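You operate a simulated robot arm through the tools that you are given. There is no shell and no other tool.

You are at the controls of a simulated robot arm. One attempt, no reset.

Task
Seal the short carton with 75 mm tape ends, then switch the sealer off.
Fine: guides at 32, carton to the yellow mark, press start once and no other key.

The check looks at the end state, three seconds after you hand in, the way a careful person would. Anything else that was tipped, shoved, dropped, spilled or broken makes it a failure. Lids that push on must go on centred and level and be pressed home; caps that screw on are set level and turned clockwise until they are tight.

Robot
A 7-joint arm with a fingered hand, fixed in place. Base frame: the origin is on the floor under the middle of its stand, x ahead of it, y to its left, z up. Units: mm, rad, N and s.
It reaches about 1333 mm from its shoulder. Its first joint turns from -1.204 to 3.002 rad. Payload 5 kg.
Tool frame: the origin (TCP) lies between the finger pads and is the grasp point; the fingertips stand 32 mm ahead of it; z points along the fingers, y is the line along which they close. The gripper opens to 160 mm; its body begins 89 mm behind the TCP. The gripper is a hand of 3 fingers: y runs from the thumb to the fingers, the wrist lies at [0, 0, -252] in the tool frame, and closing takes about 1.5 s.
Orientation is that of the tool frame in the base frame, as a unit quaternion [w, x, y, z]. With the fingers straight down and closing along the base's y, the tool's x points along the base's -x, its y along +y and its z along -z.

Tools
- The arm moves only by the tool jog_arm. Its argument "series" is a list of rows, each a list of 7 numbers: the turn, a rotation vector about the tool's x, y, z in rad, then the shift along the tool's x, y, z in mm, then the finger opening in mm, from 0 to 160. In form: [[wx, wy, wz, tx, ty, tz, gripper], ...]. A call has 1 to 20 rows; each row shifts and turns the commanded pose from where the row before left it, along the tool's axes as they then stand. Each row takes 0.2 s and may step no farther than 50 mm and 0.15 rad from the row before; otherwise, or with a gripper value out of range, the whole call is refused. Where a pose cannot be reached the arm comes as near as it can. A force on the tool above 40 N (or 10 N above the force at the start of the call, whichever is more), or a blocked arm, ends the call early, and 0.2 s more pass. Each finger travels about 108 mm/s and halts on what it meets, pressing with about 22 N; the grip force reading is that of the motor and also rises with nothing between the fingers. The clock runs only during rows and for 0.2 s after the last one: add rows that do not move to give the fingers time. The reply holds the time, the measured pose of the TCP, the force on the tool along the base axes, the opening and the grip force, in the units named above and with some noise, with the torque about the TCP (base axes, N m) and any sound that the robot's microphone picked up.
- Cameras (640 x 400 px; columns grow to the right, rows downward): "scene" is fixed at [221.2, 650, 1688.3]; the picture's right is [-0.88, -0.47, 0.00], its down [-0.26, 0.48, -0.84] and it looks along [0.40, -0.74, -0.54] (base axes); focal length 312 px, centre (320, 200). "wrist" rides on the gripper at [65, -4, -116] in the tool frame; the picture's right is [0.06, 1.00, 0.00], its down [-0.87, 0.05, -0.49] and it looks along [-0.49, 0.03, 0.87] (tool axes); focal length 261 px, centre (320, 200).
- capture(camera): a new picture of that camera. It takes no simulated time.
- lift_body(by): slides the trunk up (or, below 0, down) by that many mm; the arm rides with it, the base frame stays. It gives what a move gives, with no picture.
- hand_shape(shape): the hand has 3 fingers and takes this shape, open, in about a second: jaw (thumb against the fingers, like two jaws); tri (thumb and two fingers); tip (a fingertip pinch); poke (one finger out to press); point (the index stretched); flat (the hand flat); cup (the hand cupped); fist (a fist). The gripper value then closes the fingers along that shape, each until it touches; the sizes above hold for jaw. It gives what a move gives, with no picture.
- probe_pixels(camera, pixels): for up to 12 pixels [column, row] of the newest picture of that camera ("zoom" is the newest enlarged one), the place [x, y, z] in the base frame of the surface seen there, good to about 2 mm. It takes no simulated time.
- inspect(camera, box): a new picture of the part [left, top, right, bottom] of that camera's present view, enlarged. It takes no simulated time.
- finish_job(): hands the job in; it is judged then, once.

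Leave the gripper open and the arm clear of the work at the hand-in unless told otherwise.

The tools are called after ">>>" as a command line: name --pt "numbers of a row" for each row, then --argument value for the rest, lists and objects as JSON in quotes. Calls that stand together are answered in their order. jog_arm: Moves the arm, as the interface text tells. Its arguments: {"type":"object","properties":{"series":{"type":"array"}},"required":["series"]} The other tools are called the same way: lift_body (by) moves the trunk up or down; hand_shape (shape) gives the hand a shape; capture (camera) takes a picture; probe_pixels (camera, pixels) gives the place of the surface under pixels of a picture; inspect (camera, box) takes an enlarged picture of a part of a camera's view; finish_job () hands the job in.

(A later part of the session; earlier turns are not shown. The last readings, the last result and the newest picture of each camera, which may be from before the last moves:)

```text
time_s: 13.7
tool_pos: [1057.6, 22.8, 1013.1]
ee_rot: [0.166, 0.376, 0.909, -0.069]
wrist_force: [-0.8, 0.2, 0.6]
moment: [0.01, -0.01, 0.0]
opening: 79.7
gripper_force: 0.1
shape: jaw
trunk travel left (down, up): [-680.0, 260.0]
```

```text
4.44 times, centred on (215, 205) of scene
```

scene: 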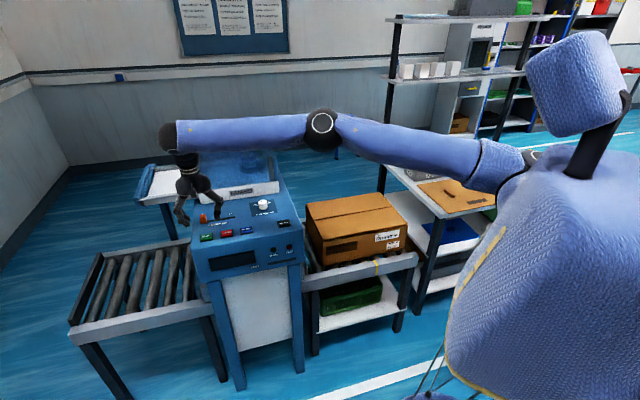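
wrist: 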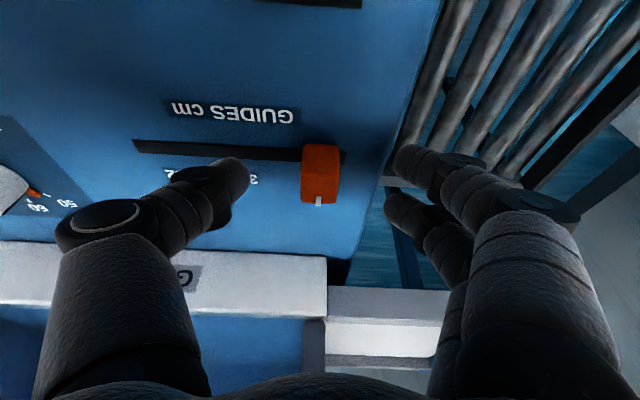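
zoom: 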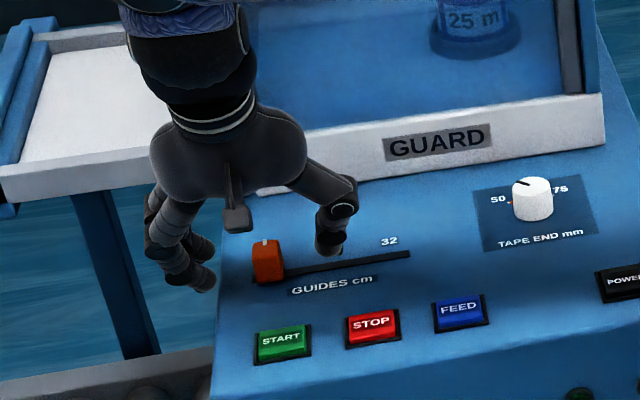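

The handle is centred between thumb and fingers at u≈764. I'll close the fingers on it.

>>> jog_arm --pt "0 0 0 0 0 0 40" --pt "0 0 0 0 0 0 30" --pt "0 0 0 0 0 0 22" --pt "0 0 0 0 0 0 14" --pt "0 0 0 0 0 0 14" --pt "0 0 0 0 0 0 14"

>>> capture --camera "wrist"

>>> inspect --camera "scene" --box '[160, 160, 270, 250]'

```text
time_s: 15.1
tool_pos: [1058.5, 23.4, 1012.9]
ee_rot: [0.165, 0.377, 0.909, -0.069]
wrist_force: [-0.7, -1.4, -1.0]
moment: [-0.01, 0.03, 0.04]
opening: 15.8
gripper_force: 22.2
shape: jaw
trunk travel left (down, up): [-680.0, 260.0]
```

```text
taken
```

wrist: 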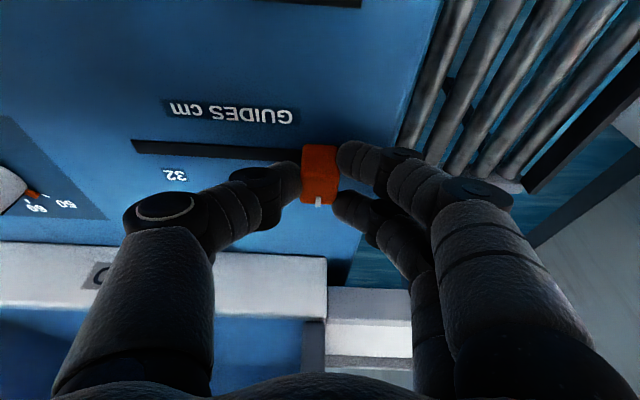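

```text
4.44 times, centred on (215, 205) of scene
```

zoom: 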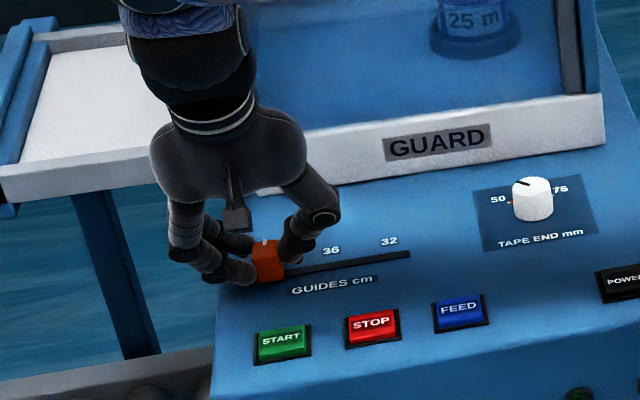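

The handle is gripped (22 N). Now I'll slide −u by 90 mm in small steps, then check against the "32" label.

>>> jog_arm --pt "0 0 0 0 -9 0 14" --pt "0 0 0 0 -9 0 14" --pt "0 0 0 0 -9 0 14" --pt "0 0 0 0 -9 0 14" --pt "0 0 0 0 -9 0 14" --pt "0 0 0 0 -9 0 14" --pt "0 0 0 0 -9 0 14" --pt "0 0 0 0 -9 0 14" --pt "0 0 0 0 -9 0 14" --pt "0 0 0 0 -9 0 14" --pt "0 0 0 0 0 0 14"

>>> capture --camera "wrist"

>>> inspect --camera "scene" --box '[180, 180, 290, 250]'

```text
time_s: 17.5
tool_pos: [992.8, -41.1, 1011.9]
ee_rot: [0.166, 0.377, 0.908, -0.069]
wrist_force: [8.2, -11.4, 9.6]
moment: [-0.25, -0.21, 0.07]
opening: 15.6
gripper_force: 21.4
shape: jaw
trunk travel left (down, up): [-680.0, 260.0]
```

```text
taken
```

wrist: 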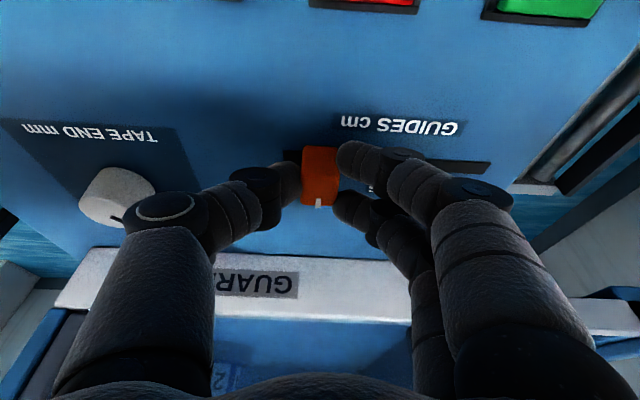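

```text
5.71 times, centred on (235, 215) of scene
```

zoom: 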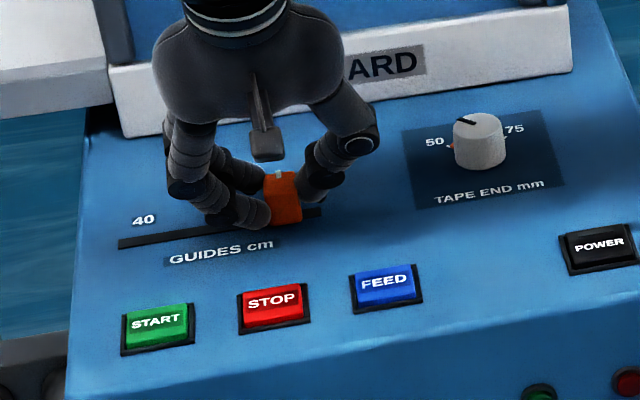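

Slid 92 mm; about 7.5 mm remain to the 32 position. I'll finish in small steps.

>>> jog_arm --pt "0 0 0 0 -2.5 0 14" --pt "0 0 0 0 -2.5 0 14" --pt "0 0 0 0 -2.5 0 14" --pt "0 0 0 0 0 0 14"

>>> capture --camera "wrist"

>>> inspect --camera "wrist" --box '[270, 100, 410, 230]'

>>> inspect --camera "scene" --box '[215, 195, 255, 230]'

```text
time_s: 18.5
tool_pos: [987.4, -45.3, 1011.3]
ee_rot: [0.165, 0.376, 0.909, -0.069]
wrist_force: [9.4, -9.5, 10.0]
moment: [-0.26, -0.21, 0.09]
opening: 15.9
gripper_force: 22.3
shape: jaw
trunk travel left (down, up): [-680.0, 260.0]
```

```text
taken
```

wrist: 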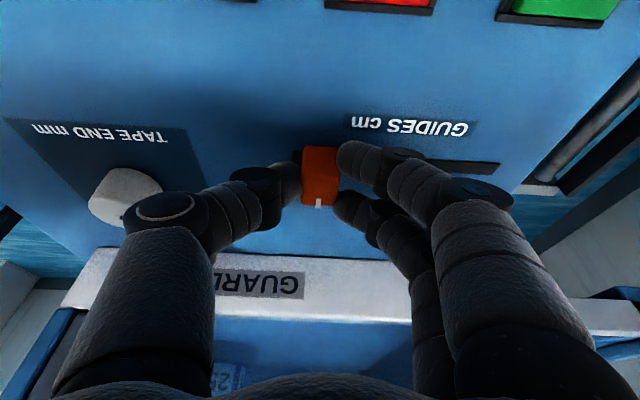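

```text
3.08 times, centred on (340, 165) of wrist
```

zoom: 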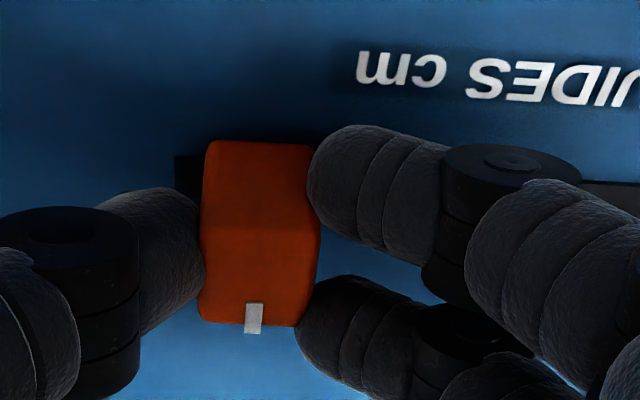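

```text
11.43 times, centred on (235, 212) of scene
```

zoom: 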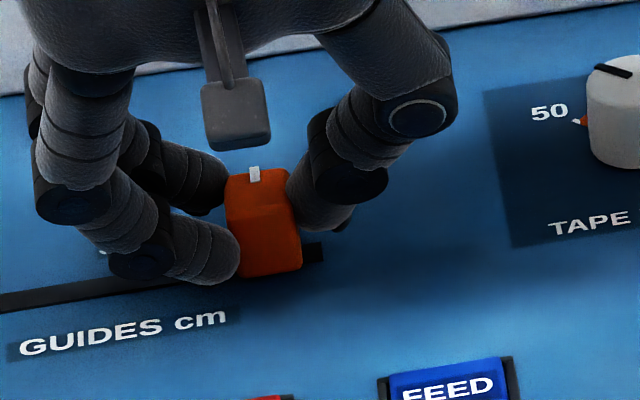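

The handle is now at about u≈666. I'll open the fingers and lift back to compare the white mark with the label.

>>> jog_arm --pt "0 0 0 0 0 0 40" --pt "0 0 0 0 0 0 60" --pt "0 0 0 0 0 0 80" --pt "0 0 0 0 0 -15 90" --pt "0 0 0 0 0 -30 120" --pt "0 0 0 0 0 -30 140" --pt "0 0 0 0 0 -30 140"

>>> capture --camera "wrist"

>>> inspect --camera "wrist" --box '[260, 120, 400, 230]'

>>> inspect --camera "scene" --box '[215, 195, 255, 230]'

```text
time_s: 20.1
tool_pos: [960.3, -20.0, 1112.8]
ee_rot: [0.167, 0.376, 0.909, -0.069]
wrist_force: [0.3, 0.9, 0.6]
moment: [0.0, -0.02, -0.01]
opening: 139.9
gripper_force: 0.0
shape: jaw
trunk travel left (down, up): [-680.0, 260.0]
```

```text
taken
```

wrist: 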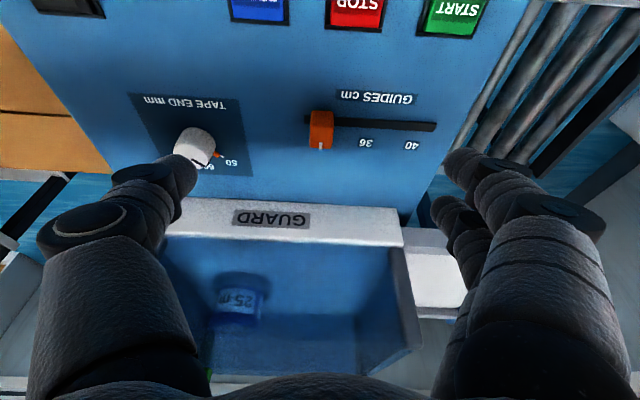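

```text
3.64 times, centred on (330, 175) of wrist
```

zoom: 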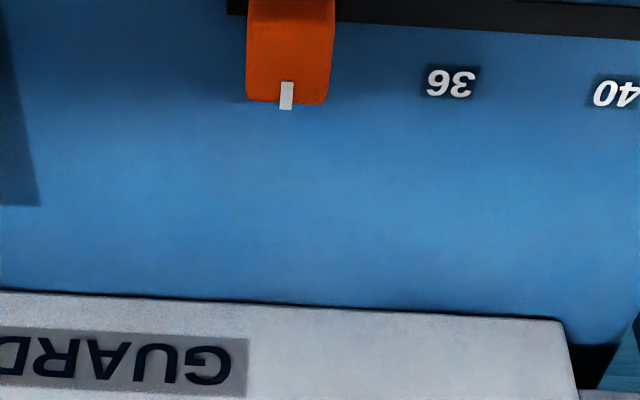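

```text
11.43 times, centred on (235, 212) of scene
```

zoom: 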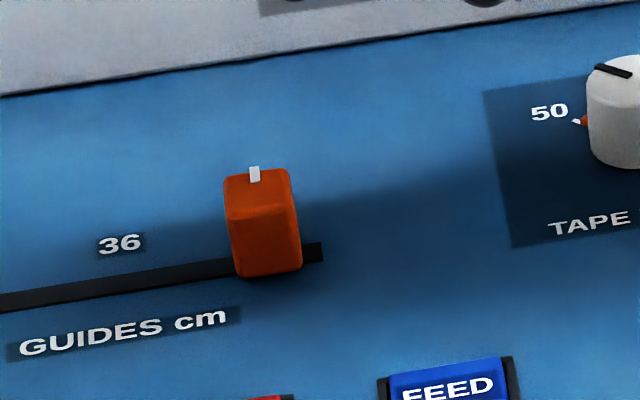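

The white mark lies at u≈666.7 against "32" at ≈666.6 (36 at 716.2 and 40 at 765.8 in the same picture), so the guides are at 32. Next is the knob: raise slightly, bring the hand back to vertical, turn it back 45°, and go above the knob at about (924, −170).

>>> jog_arm --pt "0 0 0 0 0 -20 110" --pt "0 0.12 0 0 0 0 100" --pt "0 0.12 0 0 0 0 100" --pt "0 0.12 0 0 0 0 100" --pt "0 0 -0.1309 0 0 0 100" --pt "0 0 -0.1309 0 0 0 100" --pt "0 0 -0.1309 0 0 0 100" --pt "0 0 -0.1309 0 0 0 100" --pt "0 0 -0.1309 0 0 0 100" --pt "0 0 -0.1309 0 0 0 100" --pt "0 0 0 9 -37.5 0 100" --pt "0 0 0 9 -37.5 0 100" --pt "0 0 0 9 -37.5 0 100" --pt "0 0 0 9 -37.5 0 100" --pt "0 0 0 0 0 0 100"

>>> capture --camera "wrist"

>>> capture --camera "scene"

```text
time_s: 23.3
tool_pos: [920.6, -162.0, 1129.7]
ee_rot: [0.0, 0.0, 1.0, 0.0]
wrist_force: [0.3, 0.8, 0.5]
moment: [-0.05, 0.01, 0.0]
opening: 100.5
gripper_force: 0.1
shape: jaw
trunk travel left (down, up): [-680.0, 260.0]
```

```text
taken
```

wrist: 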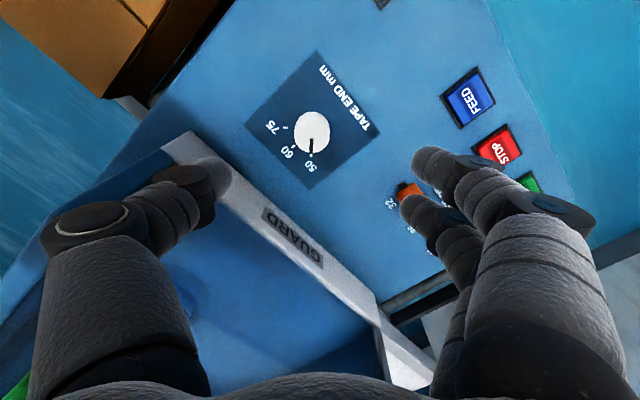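

```text
taken
```

scene: 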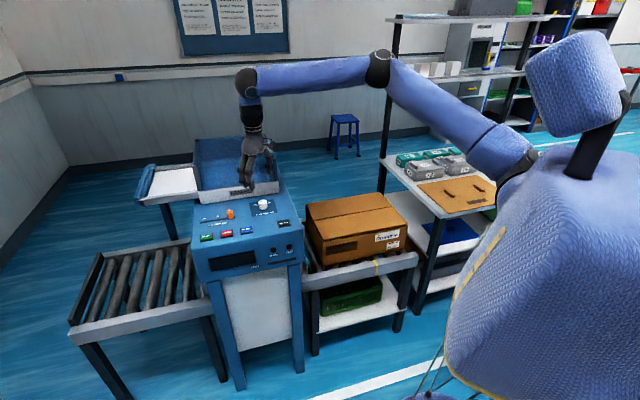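

I'm above the knob. I'll enlarge it to locate the axis and ticks precisely.

>>> inspect --camera "wrist" --box '[270, 90, 350, 180]'

>>> probe_pixels --camera "wrist" --pixels '[[312, 130], [299, 128], [325, 128], [312, 148], [312, 114], [285, 127], [291, 149], [316, 160], [390, 205]]'

```text
4.44 times, centred on (310, 135) of wrist
```

zoom: 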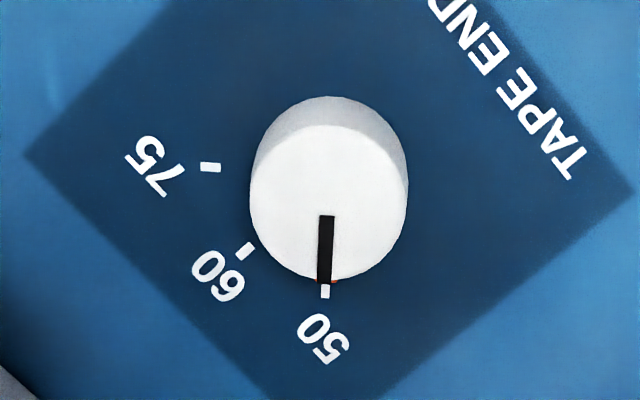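

```text
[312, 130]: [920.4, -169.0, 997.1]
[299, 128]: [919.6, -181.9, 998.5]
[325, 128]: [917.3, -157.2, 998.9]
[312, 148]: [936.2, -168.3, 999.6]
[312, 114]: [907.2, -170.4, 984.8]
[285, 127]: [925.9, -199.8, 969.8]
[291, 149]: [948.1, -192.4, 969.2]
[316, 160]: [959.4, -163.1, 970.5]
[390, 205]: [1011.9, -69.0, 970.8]
```

Knob axis is at (924.8, −169.3), radius 17 mm; ticks 50, 60 and 75 sit 45° apart, so I need +90° about the tool z. I'll first rehearse the 90° turn in the air above the knob to check the wrist's range.

>>> jog_arm --pt "0 0 0 -4.2 -7.3 0 100" --pt "0 0 0.1428 0 0 0 100" --pt "0 0 0.1428 0 0 0 100" --pt "0 0 0.1428 0 0 0 100" --pt "0 0 0.1428 0 0 0 100" --pt "0 0 0.1428 0 0 0 100" --pt "0 0 0.1428 0 0 0 100" --pt "0 0 0.1428 0 0 0 100" --pt "0 0 0.1428 0 0 0 100" --pt "0 0 0.1428 0 0 0 100" --pt "0 0 0.1428 0 0 0 100" --pt "0 0 0.1428 0 0 0 100" --pt "0 0 0 0 0 0 100"

>>> capture --camera "wrist"

```text
time_s: 26.1
tool_pos: [924.9, -170.4, 1129.3]
ee_rot: [0.0, 0.708, 0.706, 0.0]
wrist_force: [0.0, -0.5, -0.4]
moment: [0.0, -0.01, 0.0]
opening: 100.3
gripper_force: 0.1
shape: jaw
trunk travel left (down, up): [-680.0, 260.0]
```

```text
taken
```

wrist: 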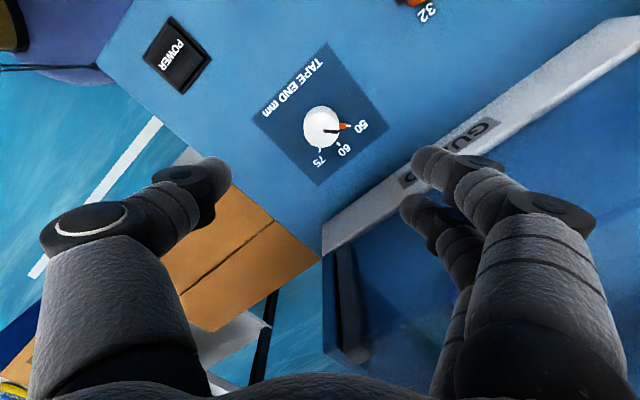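

The full turn is reachable. I'll turn back −90°, close to 70 mm, and descend over the knob to TCP z≈1008.

>>> jog_arm --pt "0 0 -0.1428 0 0 0 90" --pt "0 0 -0.1428 0 0 0 80" --pt "0 0 -0.1428 0 0 0 70" --pt "0 0 -0.1428 0 0 0 70" --pt "0 0 -0.1428 0 0 0 70" --pt "0 0 -0.1428 0 0 0 70" --pt "0 0 -0.1428 0 0 0 70" --pt "0 0 -0.1428 0 0 0 70" --pt "0 0 -0.1428 0 0 0 70" --pt "0 0 -0.1428 0 0 0 70" --pt "0 0 -0.1428 0 0 0 70" --pt "0 0 0 0 1 30 70" --pt "0 0 0 0 0 30 70" --pt "0 0 0 0 0 30 70" --pt "0 0 0 0 0 20 70" --pt "0 0 0 0 0 11 70" --pt "0 0 0 0 0 0 70"

>>> capture --camera "wrist"

>>> inspect --camera "scene" --box '[210, 140, 310, 230]'

```text
time_s: 29.7
tool_pos: [925.5, -168.1, 1008.6]
ee_rot: [0.0, -0.001, 1.0, -0.001]
wrist_force: [-0.1, -0.4, -0.5]
moment: [-0.01, -0.01, 0.02]
opening: 70.6
gripper_force: 0.1
shape: jaw
trunk travel left (down, up): [-680.0, 260.0]
```

```text
taken
```

wrist: 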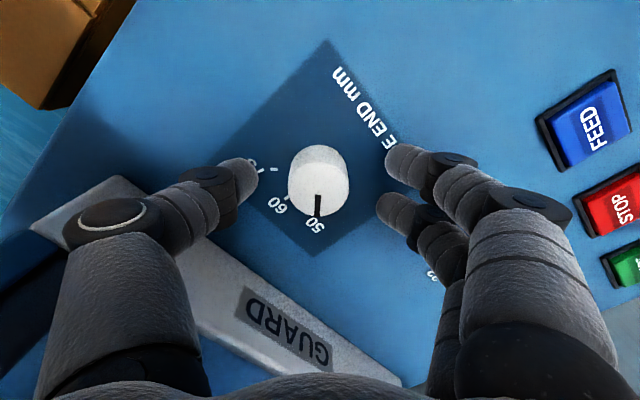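

```text
4.44 times, centred on (260, 185) of scene
```

zoom: 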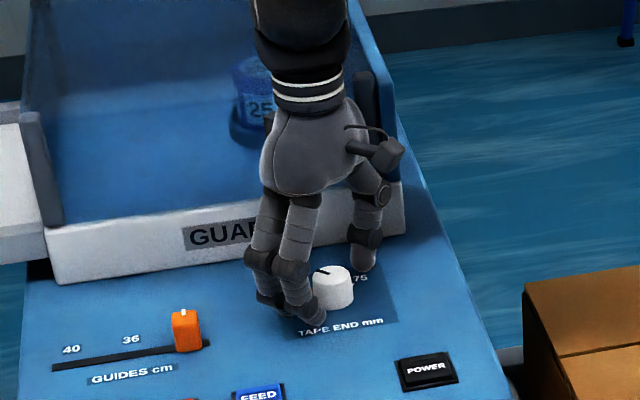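

The knob is centred between thumb and fingers. I'll close onto it.

>>> jog_arm --pt "0 0 0 0 0 0 50" --pt "0 0 0 0 0 0 40" --pt "0 0 0 0 0 0 30" --pt "0 0 0 0 0 0 22" --pt "0 0 0 0 0 0 22" --pt "0 0 0 0 0 0 22"

>>> capture --camera "wrist"

```text
time_s: 31.1
tool_pos: [925.8, -170.4, 1008.5]
ee_rot: [0.0, 0.0, 1.0, -0.001]
wrist_force: [-0.4, -2.3, -0.9]
moment: [-0.03, 0.02, 0.03]
opening: 22.7
gripper_force: 22.2
shape: jaw
trunk travel left (down, up): [-680.0, 260.0]
```

```text
taken
```

wrist: 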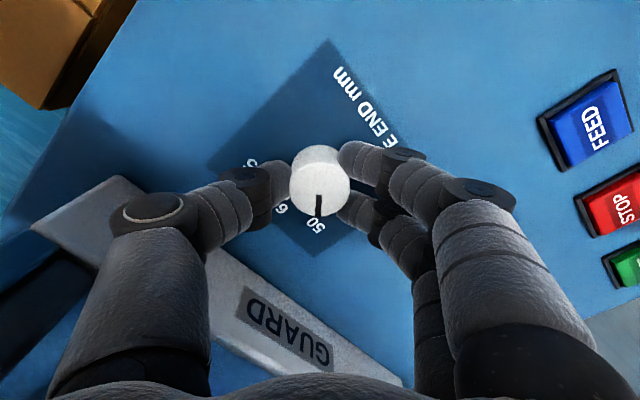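

Gripped at 22 N. Now turn +45° first and check that the knob follows.

>>> jog_arm --pt "0 0 0.0982 0 0 0 20" --pt "0 0 0.0982 0 0 0 20" --pt "0 0 0.0982 0 0 0 20" --pt "0 0 0.0982 0 0 0 20" --pt "0 0 0.0982 0 0 0 20" --pt "0 0 0.0982 0 0 0 20" --pt "0 0 0.0982 0 0 0 20" --pt "0 0 0.0982 0 0 0 20" --pt "0 0 0 0 0 0 20"

>>> capture --camera "wrist"

>>> inspect --camera "scene" --box '[230, 180, 300, 230]'

```text
time_s: 33.1
tool_pos: [925.2, -169.5, 1008.6]
ee_rot: [0.0, 0.384, 0.923, 0.0]
wrist_force: [2.1, 6.1, 1.8]
moment: [0.2, -0.06, -0.02]
opening: 22.3
gripper_force: 22.1
shape: jaw
trunk travel left (down, up): [-680.0, 260.0]
```

```text
taken
```

wrist: 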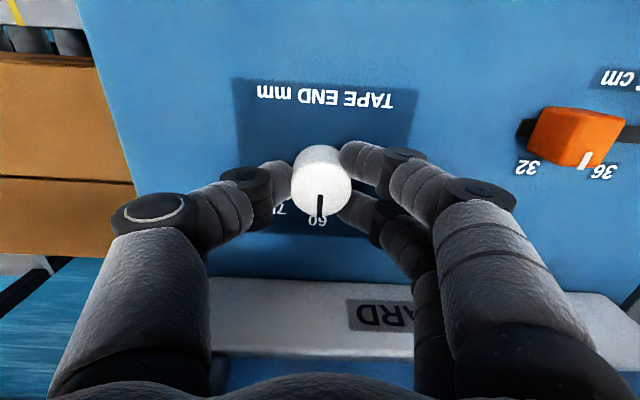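

```text
8.00 times, centred on (265, 205) of scene
```

zoom: 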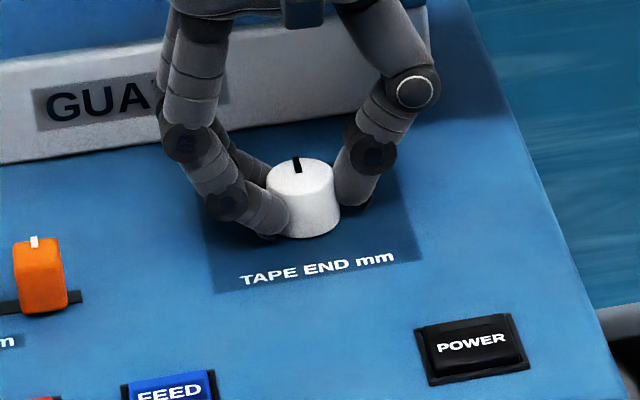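

The knob follows: its black mark now points at 60. Continue the other +45° to 75.

>>> jog_arm --pt "0 0 0.0982 0 0 0 20" --pt "0 0 0.0982 0 0 0 20" --pt "0 0 0.0982 0 0 0 20" --pt "0 0 0.0982 0 0 0 20" --pt "0 0 0.0982 0 0 0 20" --pt "0 0 0.0982 0 0 0 20" --pt "0 0 0.0982 0 0 0 20" --pt "0 0 0.0982 0 0 0 20" --pt "0 0 0 0 0 0 20"

>>> capture --camera "wrist"

>>> inspect --camera "scene" --box '[230, 180, 300, 230]'

```text
time_s: 35.1
tool_pos: [924.7, -169.6, 1008.3]
ee_rot: [0.0, 0.709, 0.706, 0.0]
wrist_force: [7.1, 4.0, 6.6]
moment: [0.07, -0.24, -0.04]
opening: 22.8
gripper_force: 22.0
shape: jaw
trunk travel left (down, up): [-680.0, 260.0]
```

```text
taken
```

wrist: 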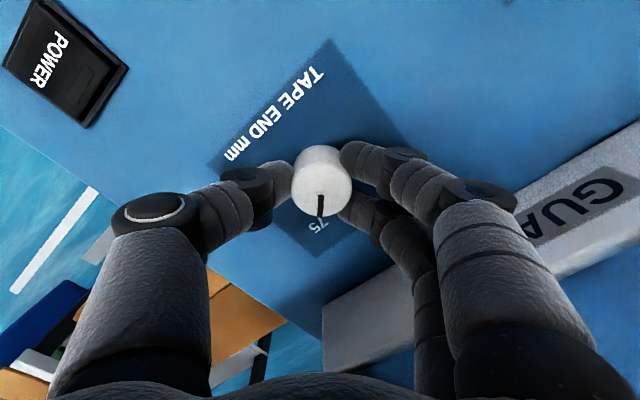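

```text
8.00 times, centred on (265, 205) of scene
```

zoom: 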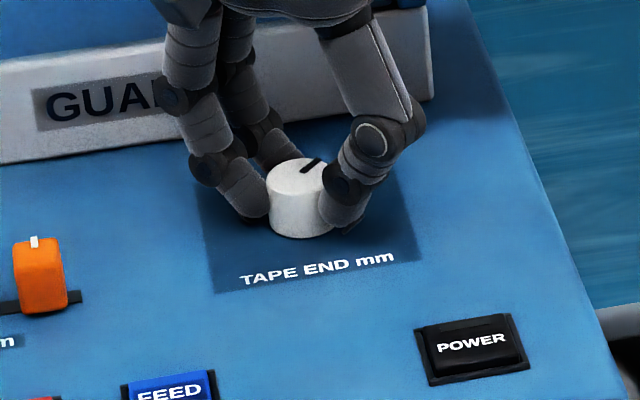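

The black mark points to 75. I'll open to 60 mm, raise straight up, and check the pointer.

>>> jog_arm --pt "0 0 0 0 0 0 35" --pt "0 0 0 0 0 0 50" --pt "0 0 0 0 0 0 60" --pt "0 0 0 0 0 -15 60" --pt "0 0 0 0 0 -35 60" --pt "0 0 0 0 0 -35 60" --pt "0 0 0 0 0 -35 60" --pt "0 0 0 0 0 0 60"

>>> inspect --camera "wrist" --box '[260, 80, 380, 190]'

>>> inspect --camera "scene" --box '[230, 180, 300, 230]'

```text
time_s: 36.9
tool_pos: [926.6, -172.3, 1128.1]
ee_rot: [-0.001, 0.708, 0.706, -0.001]
wrist_force: [0.2, -0.7, 0.1]
moment: [0.04, 0.01, -0.05]
opening: 59.3
gripper_force: 0.0
shape: jaw
trunk travel left (down, up): [-680.0, 260.0]
```

```text
3.64 times, centred on (320, 135) of wrist
```

zoom: 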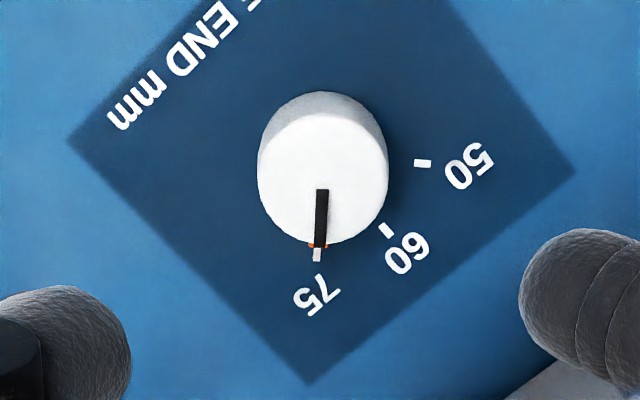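

```text
8.00 times, centred on (265, 205) of scene
```

zoom: 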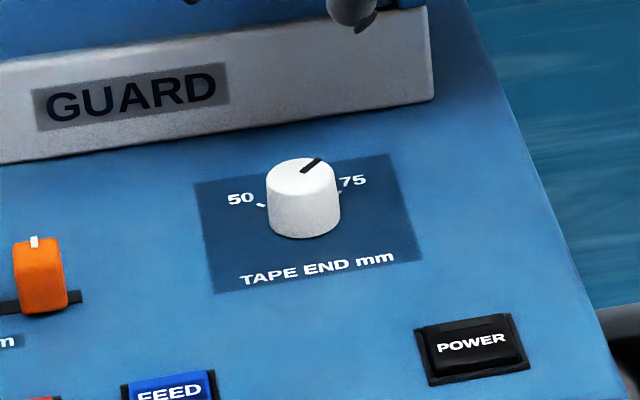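

Tape end knob reads 75. Next is the carton. I'll move the hand in −u (away from the machine) at this height, then turn it so the camera faces along +u toward the machine mouth.

>>> jog_arm --pt "0 0 0 -28.3 -28.3 0 40" --pt "0 0 0 -28.3 -28.3 0 20" --pt "0 0 0 -28.3 -28.3 0 0" --pt "0 0 0 -28.3 -28.3 0 0" --pt "0 0 0 -28.3 -28.3 0 0" --pt "0 0 0 -28.3 -28.3 0 0" --pt "0 0 0 -28.3 -28.3 0 0" --pt "0 0 0 -28.3 -28.3 0 0" --pt "0 0 0 -28.3 -28.3 0 0" --pt "0 0 0 -28.3 -28.3 0 0"

>>> jog_arm --pt "0 0 -0.1473 0 0 0 0" --pt "0 0 -0.1473 0 0 0 0" --pt "0 0 -0.1473 0 0 0 0" --pt "0 0 -0.1473 0 0 0 0" --pt "0 0 -0.1473 0 0 0 0" --pt "0 0 -0.1473 0 0 0 0" --pt "0 0 -0.1473 0 0 0 0" --pt "0 0 -0.1473 0 0 0 0" --pt "0 0 -0.1473 0 0 0 0" --pt "0 0 -0.1473 0 0 0 0" --pt "0 0 -0.1473 0 0 0 0" --pt "0 0 -0.1473 0 0 0 0" --pt "0 0 -0.1473 0 0 0 0" --pt "0 0 -0.1473 0 0 0 0" --pt "0 0 -0.1473 0 0 0 0" --pt "0 0 -0.1473 0 0 0 0" --pt "0 0 0 0 0 0 0"

>>> capture --camera "wrist"

>>> capture --camera "scene"

```text
time_s: 39.1
tool_pos: [639.6, -453.5, 1127.1]
ee_rot: [-0.001, 0.708, 0.707, 0.001]
wrist_force: [-0.1, -0.6, -0.6]
moment: [0.02, 0.01, 0.01]
opening: 0.0
gripper_force: 22.3
shape: jaw
trunk travel left (down, up): [-680.0, 260.0]
```

```text
time_s: 42.7
tool_pos: [640.9, -452.4, 1128.8]
ee_rot: [0.0, -0.383, 0.924, 0.0]
wrist_force: [0.1, 0.4, 0.3]
moment: [-0.01, 0.02, -0.01]
opening: 0.0
gripper_force: 21.7
shape: jaw
trunk travel left (down, up): [-680.0, 260.0]
```

```text
taken
```

wrist: 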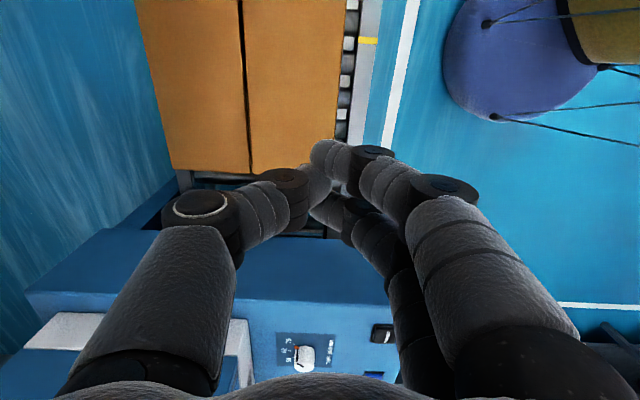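

```text
taken
```

scene: 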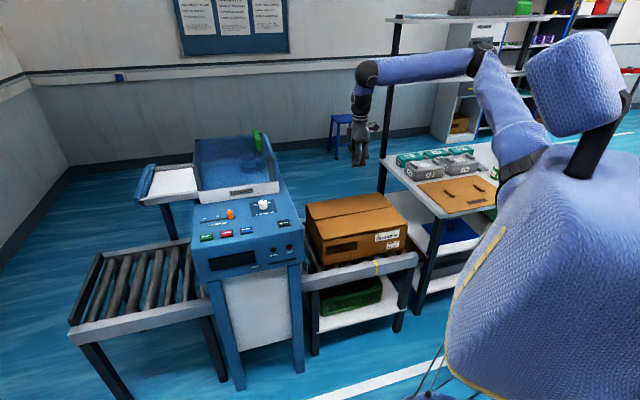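

The camera now faces along +u. I'll shift over the carton's centreline (v≈880) and lower to z≈960 to look into the machine mouth.

>>> jog_arm --pt "0 0 0 0 -27 40 0" --pt "0 0 0 0 -27 40 0" --pt "0 0 0 0 -27 40 0" --pt "0 0 0 0 -27 40 0" --pt "0 0 0 0 0 0 0"

>>> capture --camera "wrist"

>>> inspect --camera "wrist" --box '[120, 120, 440, 320]'

```text
time_s: 43.9
tool_pos: [719.2, -530.1, 969.6]
ee_rot: [0.0, -0.382, 0.924, -0.001]
wrist_force: [-0.6, -0.2, 0.0]
moment: [-0.05, -0.04, 0.01]
opening: 0.0
gripper_force: 22.2
shape: jaw
trunk travel left (down, up): [-680.0, 260.0]
```

```text
taken
```

wrist: 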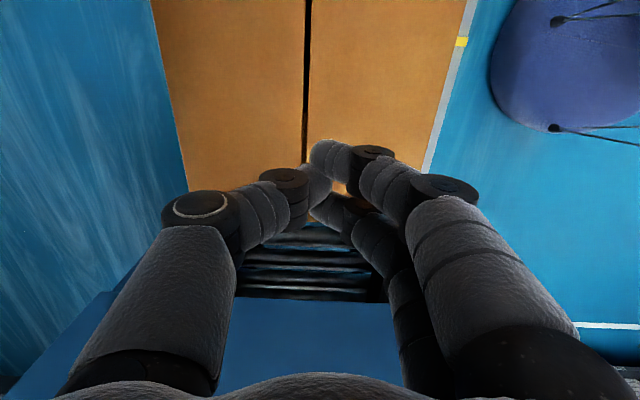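

```text
2.00 times, centred on (280, 220) of wrist
```

zoom: 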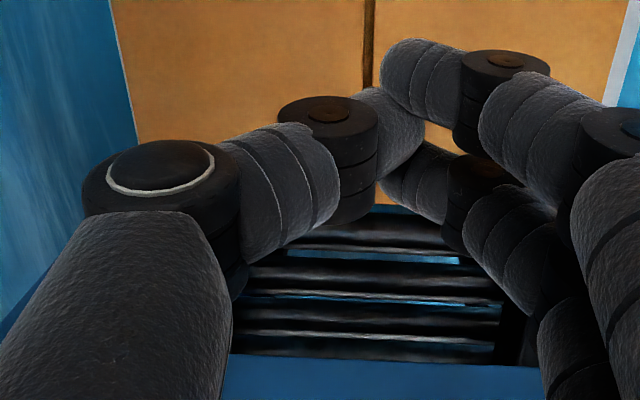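

I need a flatter view: back off 100 mm, tilt 0.45 rad forward and open the fingers so I can see the machine mouth between them.

>>> jog_arm --pt "0 0 0 33 0 0 60" --pt "0 0 0 33 0 0 100" --pt "0 0 0 34 0 0 160" --pt "0 -0.15 0 0 0 0 160" --pt "0 -0.15 0 0 0 0 160" --pt "0 -0.15 0 0 0 0 160" --pt "0 0 0 0 0 0 160" --pt "0 0 0 0 0 0 160"

>>> capture --camera "wrist"

>>> inspect --camera "wrist" --box '[180, 120, 460, 300]'

```text
time_s: 45.7
tool_pos: [646.4, -599.7, 968.1]
ee_rot: [0.208, -0.372, 0.901, 0.086]
wrist_force: [-0.7, 0.5, -0.1]
moment: [0.02, -0.05, 0.02]
opening: 160.0
gripper_force: 0.0
shape: jaw
trunk travel left (down, up): [-680.0, 260.0]
```

```text
taken
```

wrist: 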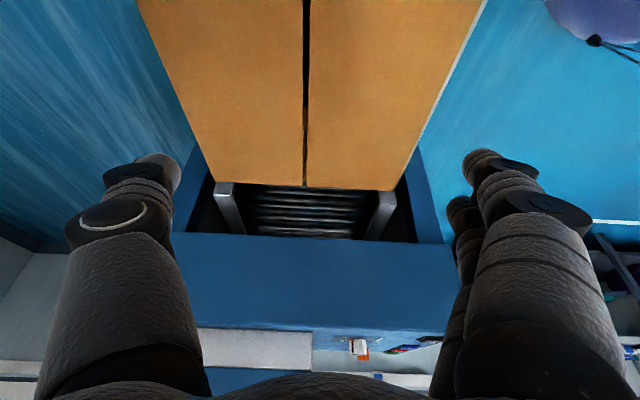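

```text
2.22 times, centred on (320, 210) of wrist
```

zoom: 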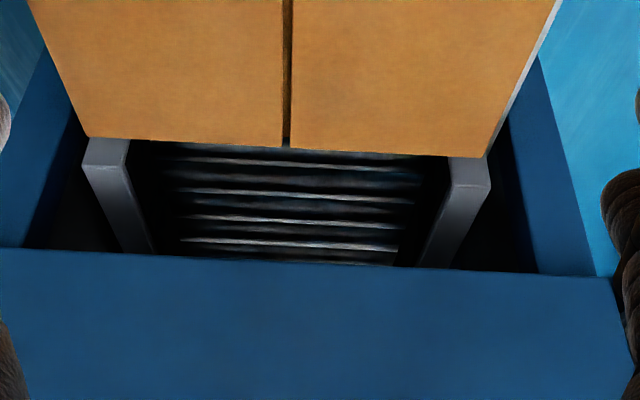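

I can see the machine mouth with two grey side guides at (228,205) and (380,210) and rollers between. I'll measure guides, mouth and carton edges.

>>> probe_pixels --camera "wrist" --pixels '[[222, 188], [232, 188], [240, 225], [388, 198], [378, 196], [372, 230], [215, 178], [399, 186], [306, 183], [310, 250], [200, 225], [300, 215]]'

>>> probe_pixels --camera "wrist" --pixels '[[182, 130], [440, 110], [160, 70], [470, 40], [304, 100], [314, 100], [430, 225], [190, 200], [240, 178], [380, 184]]'

```text
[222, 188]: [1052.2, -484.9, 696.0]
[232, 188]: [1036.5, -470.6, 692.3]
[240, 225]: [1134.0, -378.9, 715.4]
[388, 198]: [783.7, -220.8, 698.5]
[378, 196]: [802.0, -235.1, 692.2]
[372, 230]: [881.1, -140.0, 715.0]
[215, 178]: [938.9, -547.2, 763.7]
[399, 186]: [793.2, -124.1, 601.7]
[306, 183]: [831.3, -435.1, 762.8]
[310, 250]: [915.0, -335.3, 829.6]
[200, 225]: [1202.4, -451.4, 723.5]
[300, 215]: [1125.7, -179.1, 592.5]
```

```text
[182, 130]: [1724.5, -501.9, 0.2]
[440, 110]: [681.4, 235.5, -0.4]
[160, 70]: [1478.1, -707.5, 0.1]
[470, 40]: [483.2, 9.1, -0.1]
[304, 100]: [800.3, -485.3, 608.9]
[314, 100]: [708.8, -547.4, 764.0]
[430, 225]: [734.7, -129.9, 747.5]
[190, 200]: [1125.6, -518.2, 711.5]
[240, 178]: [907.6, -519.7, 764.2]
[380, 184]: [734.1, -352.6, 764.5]
```

Guides' inner faces are at v≈733 and ≈1067, starting at u≈398 – symmetric about the carton (740–1060). With its rear face at the mark (u≈40), the carton's front would be ~60 mm inside the guides, which makes sense. I'll check for bench items near the hand's path behind the carton and precisely measure the yellow mark.

>>> probe_pixels --camera "scene" --pixels '[[400, 158], [408, 168], [403, 163], [418, 178], [424, 168], [375, 260], [378, 262], [380, 272], [377, 272], [388, 152]]'

>>> inspect --camera "scene" --box '[360, 250, 395, 285]'

```text
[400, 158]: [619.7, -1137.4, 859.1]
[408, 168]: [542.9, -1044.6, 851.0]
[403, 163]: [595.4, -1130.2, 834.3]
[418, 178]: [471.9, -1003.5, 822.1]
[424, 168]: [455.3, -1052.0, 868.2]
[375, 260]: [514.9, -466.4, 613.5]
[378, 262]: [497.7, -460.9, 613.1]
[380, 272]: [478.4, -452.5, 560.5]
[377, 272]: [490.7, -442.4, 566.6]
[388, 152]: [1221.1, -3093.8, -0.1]
```

```text
11.43 times, centred on (378, 268) of scene
```

zoom: 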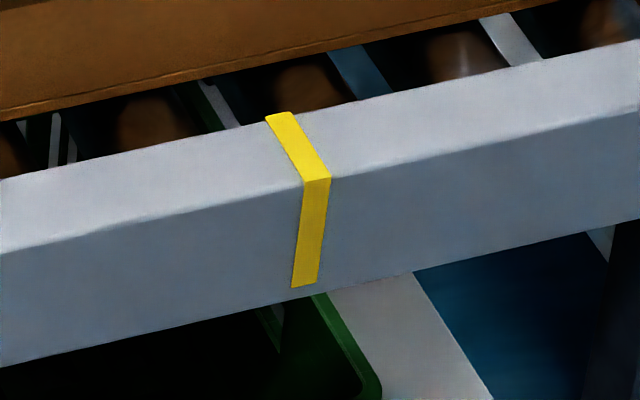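

>>> probe_pixels --camera "zoom" --pixels '[[270, 122], [290, 117], [305, 178], [326, 175], [306, 195], [328, 190], [298, 280], [317, 278], [279, 118], [316, 177], [317, 192], [306, 280]]'

```text
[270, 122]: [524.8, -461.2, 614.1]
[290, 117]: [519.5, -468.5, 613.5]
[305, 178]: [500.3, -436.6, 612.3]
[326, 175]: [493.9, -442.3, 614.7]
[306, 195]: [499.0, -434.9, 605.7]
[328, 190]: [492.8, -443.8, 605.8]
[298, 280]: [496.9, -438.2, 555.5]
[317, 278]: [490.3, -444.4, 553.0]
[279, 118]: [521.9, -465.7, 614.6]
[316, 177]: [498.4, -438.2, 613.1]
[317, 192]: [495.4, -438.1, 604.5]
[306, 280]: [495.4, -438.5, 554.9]
```

The yellow mark spans u≈34.5–46.5, centre ≈40.4. Bench items near the path are at v>1090, z≤870 – clear. I'll untilt, close the fingers, and move behind the carton (u≈−205, v≈935) at height z≈968.

>>> jog_arm --pt "0 0.15 0 0 0 0 100" --pt "0 0.15 0 0 0 0 50" --pt "0 0.15 0 0 0 0 0" --pt "0 0 0 39.7 -9 0 0" --pt "0 0 0 39.7 -9 0 0" --pt "0 0 0 39.7 -9 0 0" --pt "0 0 0 39.7 -9 0 0" --pt "0 0 0 39.7 -9 0 0" --pt "0 0 0 39.7 -9 0 0" --pt "0 0 0 0 0 0 0"

>>> capture --camera "wrist"

>>> capture --camera "scene"

```text
time_s: 47.9
tool_pos: [583.5, -731.0, 967.6]
ee_rot: [0.0, -0.382, 0.924, 0.0]
wrist_force: [-0.7, -0.4, 0.2]
moment: [-0.01, -0.02, 0.02]
opening: 0.0
gripper_force: 21.7
shape: jaw
out of reach, approached as far as the arm can: row 7, 8, 9
trunk travel left (down, up): [-680.0, 260.0]
```

```text
taken
```

wrist: 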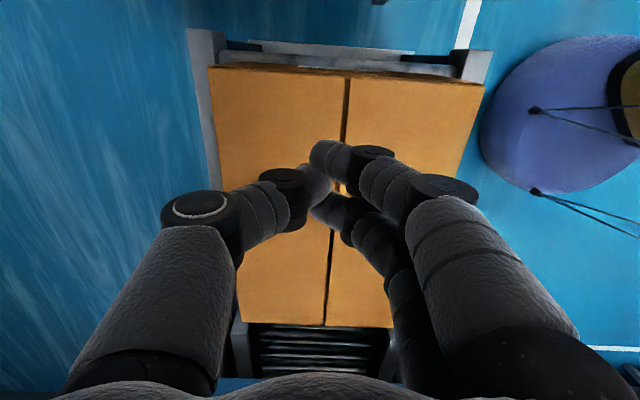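

```text
taken
```

scene: 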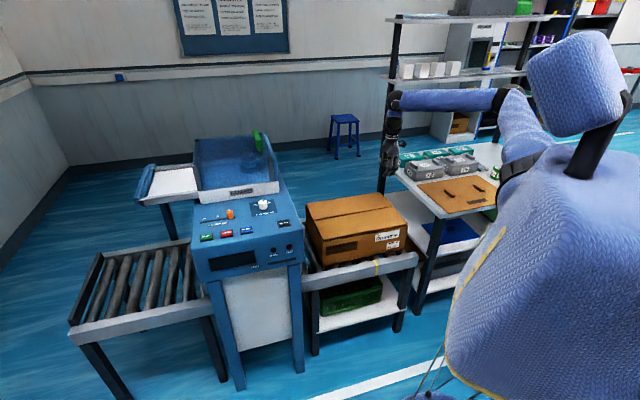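

The arm ran out of reach (u≈−104 instead of −205). I'll come back toward the robot (v≈785) first, then tilt the hand so the wrist stays closer.

>>> jog_arm --pt "0 0 0 0 37 0 0" --pt "0 0 0 0 37 0 0" --pt "0 0 0 0 37 0 0" --pt "0 0 0 0 37 0 0" --pt "0 0 0 0 0 0 0"

```text
time_s: 49.1
tool_pos: [523.2, -599.1, 944.1]
ee_rot: [0.0, -0.382, 0.924, -0.001]
wrist_force: [0.2, 0.2, -0.4]
moment: [0.02, 0.03, -0.01]
opening: 0.1
gripper_force: 22.0
shape: jaw
out of reach, approached as far as the arm can: row 1, 2, 3, 4
trunk travel left (down, up): [-680.0, 260.0]
```

This looks like the first joint's limit on the right side. So instead I'll lean the hand so the wrist stays over the carton while the fingertips hook behind its rear edge. First return to a reachable spot and see where the commanded pose stands.

>>> jog_arm --pt "0 0 0 -45 -35 -10 0" --pt "0 0 0 -45 -35 -10 0" --pt "0 0 0 -45 -35 -10 0" --pt "0 0 0 -45 -35 -10 0" --pt "0 0 0 0 0 0 0"

```text
refused: row 1 steps farther than a row can; nothing moved
```

That step was too long; I'll use smaller rows.

>>> jog_arm --pt "0 0 0 -36 -30 -8 0" --pt "0 0 0 -36 -30 -8 0" --pt "0 0 0 -36 -30 -8 0" --pt "0 0 0 -36 -30 -8 0" --pt "0 0 0 0 0 0 0"

```text
time_s: 50.3
tool_pos: [713.5, -581.1, 976.6]
ee_rot: [0.0, -0.382, 0.924, 0.001]
wrist_force: [0.4, -0.6, 0.1]
moment: [0.04, 0.01, -0.04]
opening: 0.1
gripper_force: 22.2
shape: jaw
trunk travel left (down, up): [-680.0, 260.0]
```

The commanded pose follows the real one, good: u≈94, v≈915, z≈977. Now lean the hand 0.45 rad (tips toward −u) and move −u in steps.

>>> jog_arm --pt "0 0.15 0 0 0 0 0" --pt "0 0.15 0 0 0 0 0" --pt "0 0.15 0 0 0 0 0" --pt "0 0 0 42.3 0 20.4 0" --pt "0 0 0 42.3 0 20.4 0" --pt "0 0 0 42.3 0 20.4 0" --pt "0 0 0 42.3 0 20.4 0" --pt "0 0 0 42.3 0 20.4 0" --pt "0 0 0 42.3 0 20.4 0" --pt "0 0 0 0 0 0 0"

>>> capture --camera "wrist"

>>> capture --camera "scene"

```text
time_s: 52.5
tool_pos: [573.9, -755.1, 874.8]
ee_rot: [-0.206, -0.373, 0.901, -0.086]
wrist_force: [0.4, -0.3, -1.1]
moment: [-0.05, -0.02, -0.02]
opening: 0.0
gripper_force: 21.7
shape: jaw
out of reach, approached as far as the arm can: row 4, 5, 6, 7, 8, 9
trunk travel left (down, up): [-680.0, 260.0]
```

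```text
taken
```

wrist: 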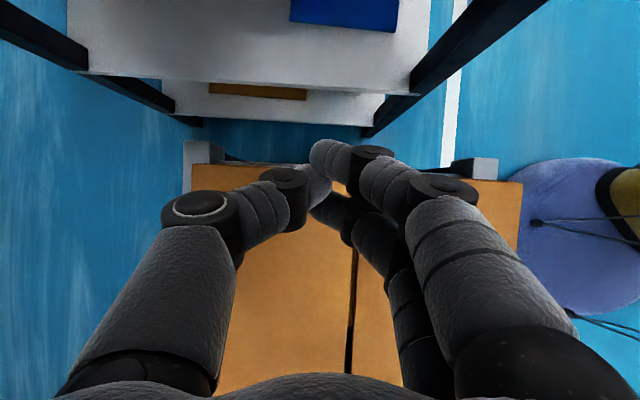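

```text
taken
```

scene: 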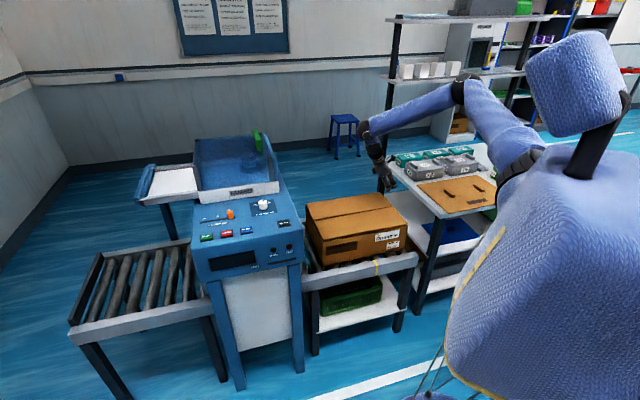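

With this hand direction the wrist runs into its limits. The hand is turned ~97° from the arm's natural direction here; I'll go back up, straighten, and turn the hand +90° (tool y along +u), which is the natural orientation here.

>>> jog_arm --pt "0 0 0 -13.8 0 -28.9 0" --pt "0 0 0 -13.8 0 -28.9 0" --pt "0 0 0 -13.8 0 -28.9 0" --pt "0 0 0 -13.8 0 -28.9 0" --pt "0 -0.15 0 0 0 0 0" --pt "0 -0.15 0 0 0 0 0" --pt "0 -0.15 0 0 0 0 0" --pt "0 0 0 0 0 0 0"

>>> jog_arm --pt "0 0 0.1428 0 0 0 0" --pt "0 0 0.1428 0 0 0 0" --pt "0 0 0.1428 0 0 0 0" --pt "0 0 0.1428 0 0 0 0" --pt "0 0 0.1428 0 0 0 0" --pt "0 0 0.1428 0 0 0 0" --pt "0 0 0.1428 0 0 0 0" --pt "0 0 0.1428 0 0 0 0" --pt "0 0 0.1428 0 0 0 0" --pt "0 0 0.1428 0 0 0 0" --pt "0 0 0.1428 0 0 0 0" --pt "0 0 0 0 0 0 0"

>>> hand_shape --shape "flat"

>>> capture --camera "wrist"

>>> capture --camera "scene"

```text
time_s: 54.3
tool_pos: [659.8, -682.9, 932.6]
ee_rot: [0.0, -0.383, 0.924, 0.0]
wrist_force: [0.4, -0.7, -0.5]
moment: [-0.04, 0.05, -0.05]
opening: 0.0
gripper_force: 21.8
shape: jaw
out of reach, approached as far as the arm can: row 1, 2, 3, 4
trunk travel left (down, up): [-680.0, 260.0]
```

```text
time_s: 56.9
tool_pos: [657.9, -684.5, 932.2]
ee_rot: [0.0, 0.383, 0.924, 0.0]
wrist_force: [0.0, 0.6, -0.1]
moment: [0.03, 0.0, 0.02]
opening: 0.0
gripper_force: 22.2
shape: jaw
trunk travel left (down, up): [-680.0, 260.0]
```

```text
time_s: 57.8
tool_pos: [658.1, -682.6, 931.2]
ee_rot: [-0.001, 0.382, 0.924, -0.001]
wrist_force: [-0.1, 0.0, -0.3]
moment: [0.02, -0.04, -0.01]
opening: 0.1
gripper_force: 0.1
shape: flat
trunk travel left (down, up): [-680.0, 260.0]
```

```text
taken
```

wrist: 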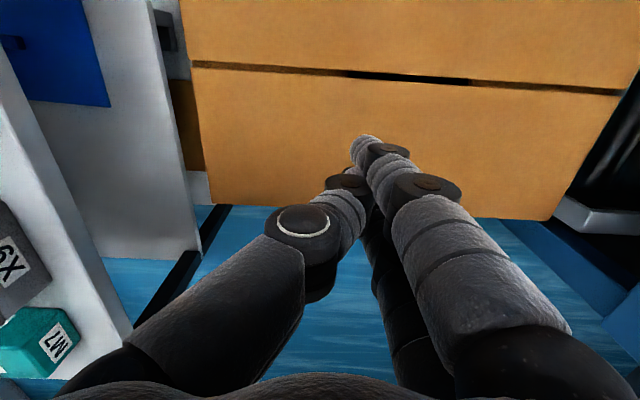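

```text
taken
```

scene: 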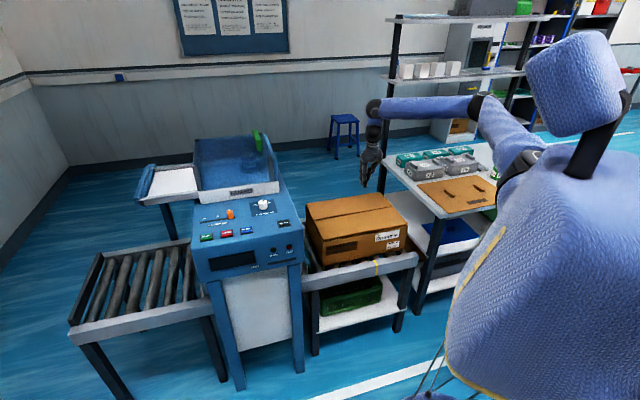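

Hand is flat now (straight fingers). I'll test moving −u at this height with this orientation.

>>> jog_arm --pt "0 0 0 0 -40 0 0" --pt "0 0 0 0 -40 0 0" --pt "0 0 0 0 -40 0 0" --pt "0 0 0 0 -40 0 0" --pt "0 0 0 0 0 0 0"

>>> capture --camera "wrist"

>>> capture --camera "scene"

```text
time_s: 59.0
tool_pos: [558.9, -794.6, 930.0]
ee_rot: [0.001, 0.384, 0.923, 0.001]
wrist_force: [0.6, 0.4, -0.4]
moment: [0.02, -0.03, 0.01]
opening: 0.0
gripper_force: 0.0
shape: flat
out of reach, approached as far as the arm can: row 4
trunk travel left (down, up): [-680.0, 260.0]
```

```text
taken
```

wrist: 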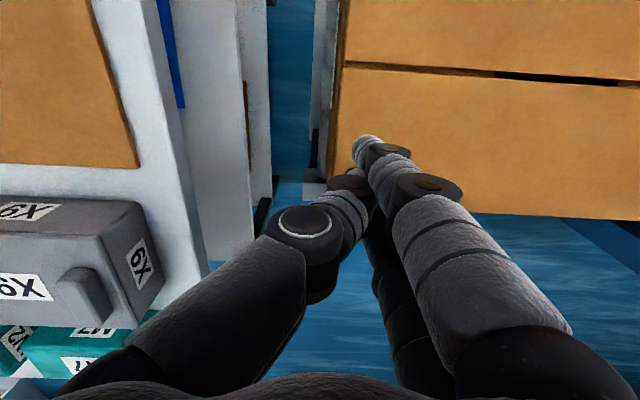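

```text
taken
```

scene: 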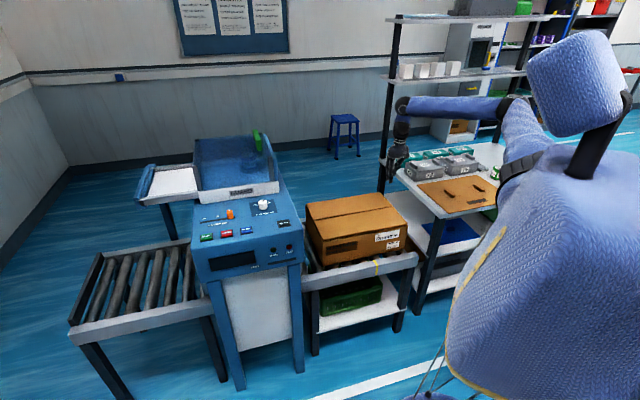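

Much better: reached u≈−167, v≈957. I'll measure the finger surfaces (flat shape) and the carton's rear edge in this picture.

>>> probe_pixels --camera "wrist" --pixels '[[366, 140], [378, 142], [405, 152], [410, 165], [455, 190], [500, 240], [350, 155], [345, 195], [340, 75], [333, 180], [342, 20], [331, 140]]'

```text
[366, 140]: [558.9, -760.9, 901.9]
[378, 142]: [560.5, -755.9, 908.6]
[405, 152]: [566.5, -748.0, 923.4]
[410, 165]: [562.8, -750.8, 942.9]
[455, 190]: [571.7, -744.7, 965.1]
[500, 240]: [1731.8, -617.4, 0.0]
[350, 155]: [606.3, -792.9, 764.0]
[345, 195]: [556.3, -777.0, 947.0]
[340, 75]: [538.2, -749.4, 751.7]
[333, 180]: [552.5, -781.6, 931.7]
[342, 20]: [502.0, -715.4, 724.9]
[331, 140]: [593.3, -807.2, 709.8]
```

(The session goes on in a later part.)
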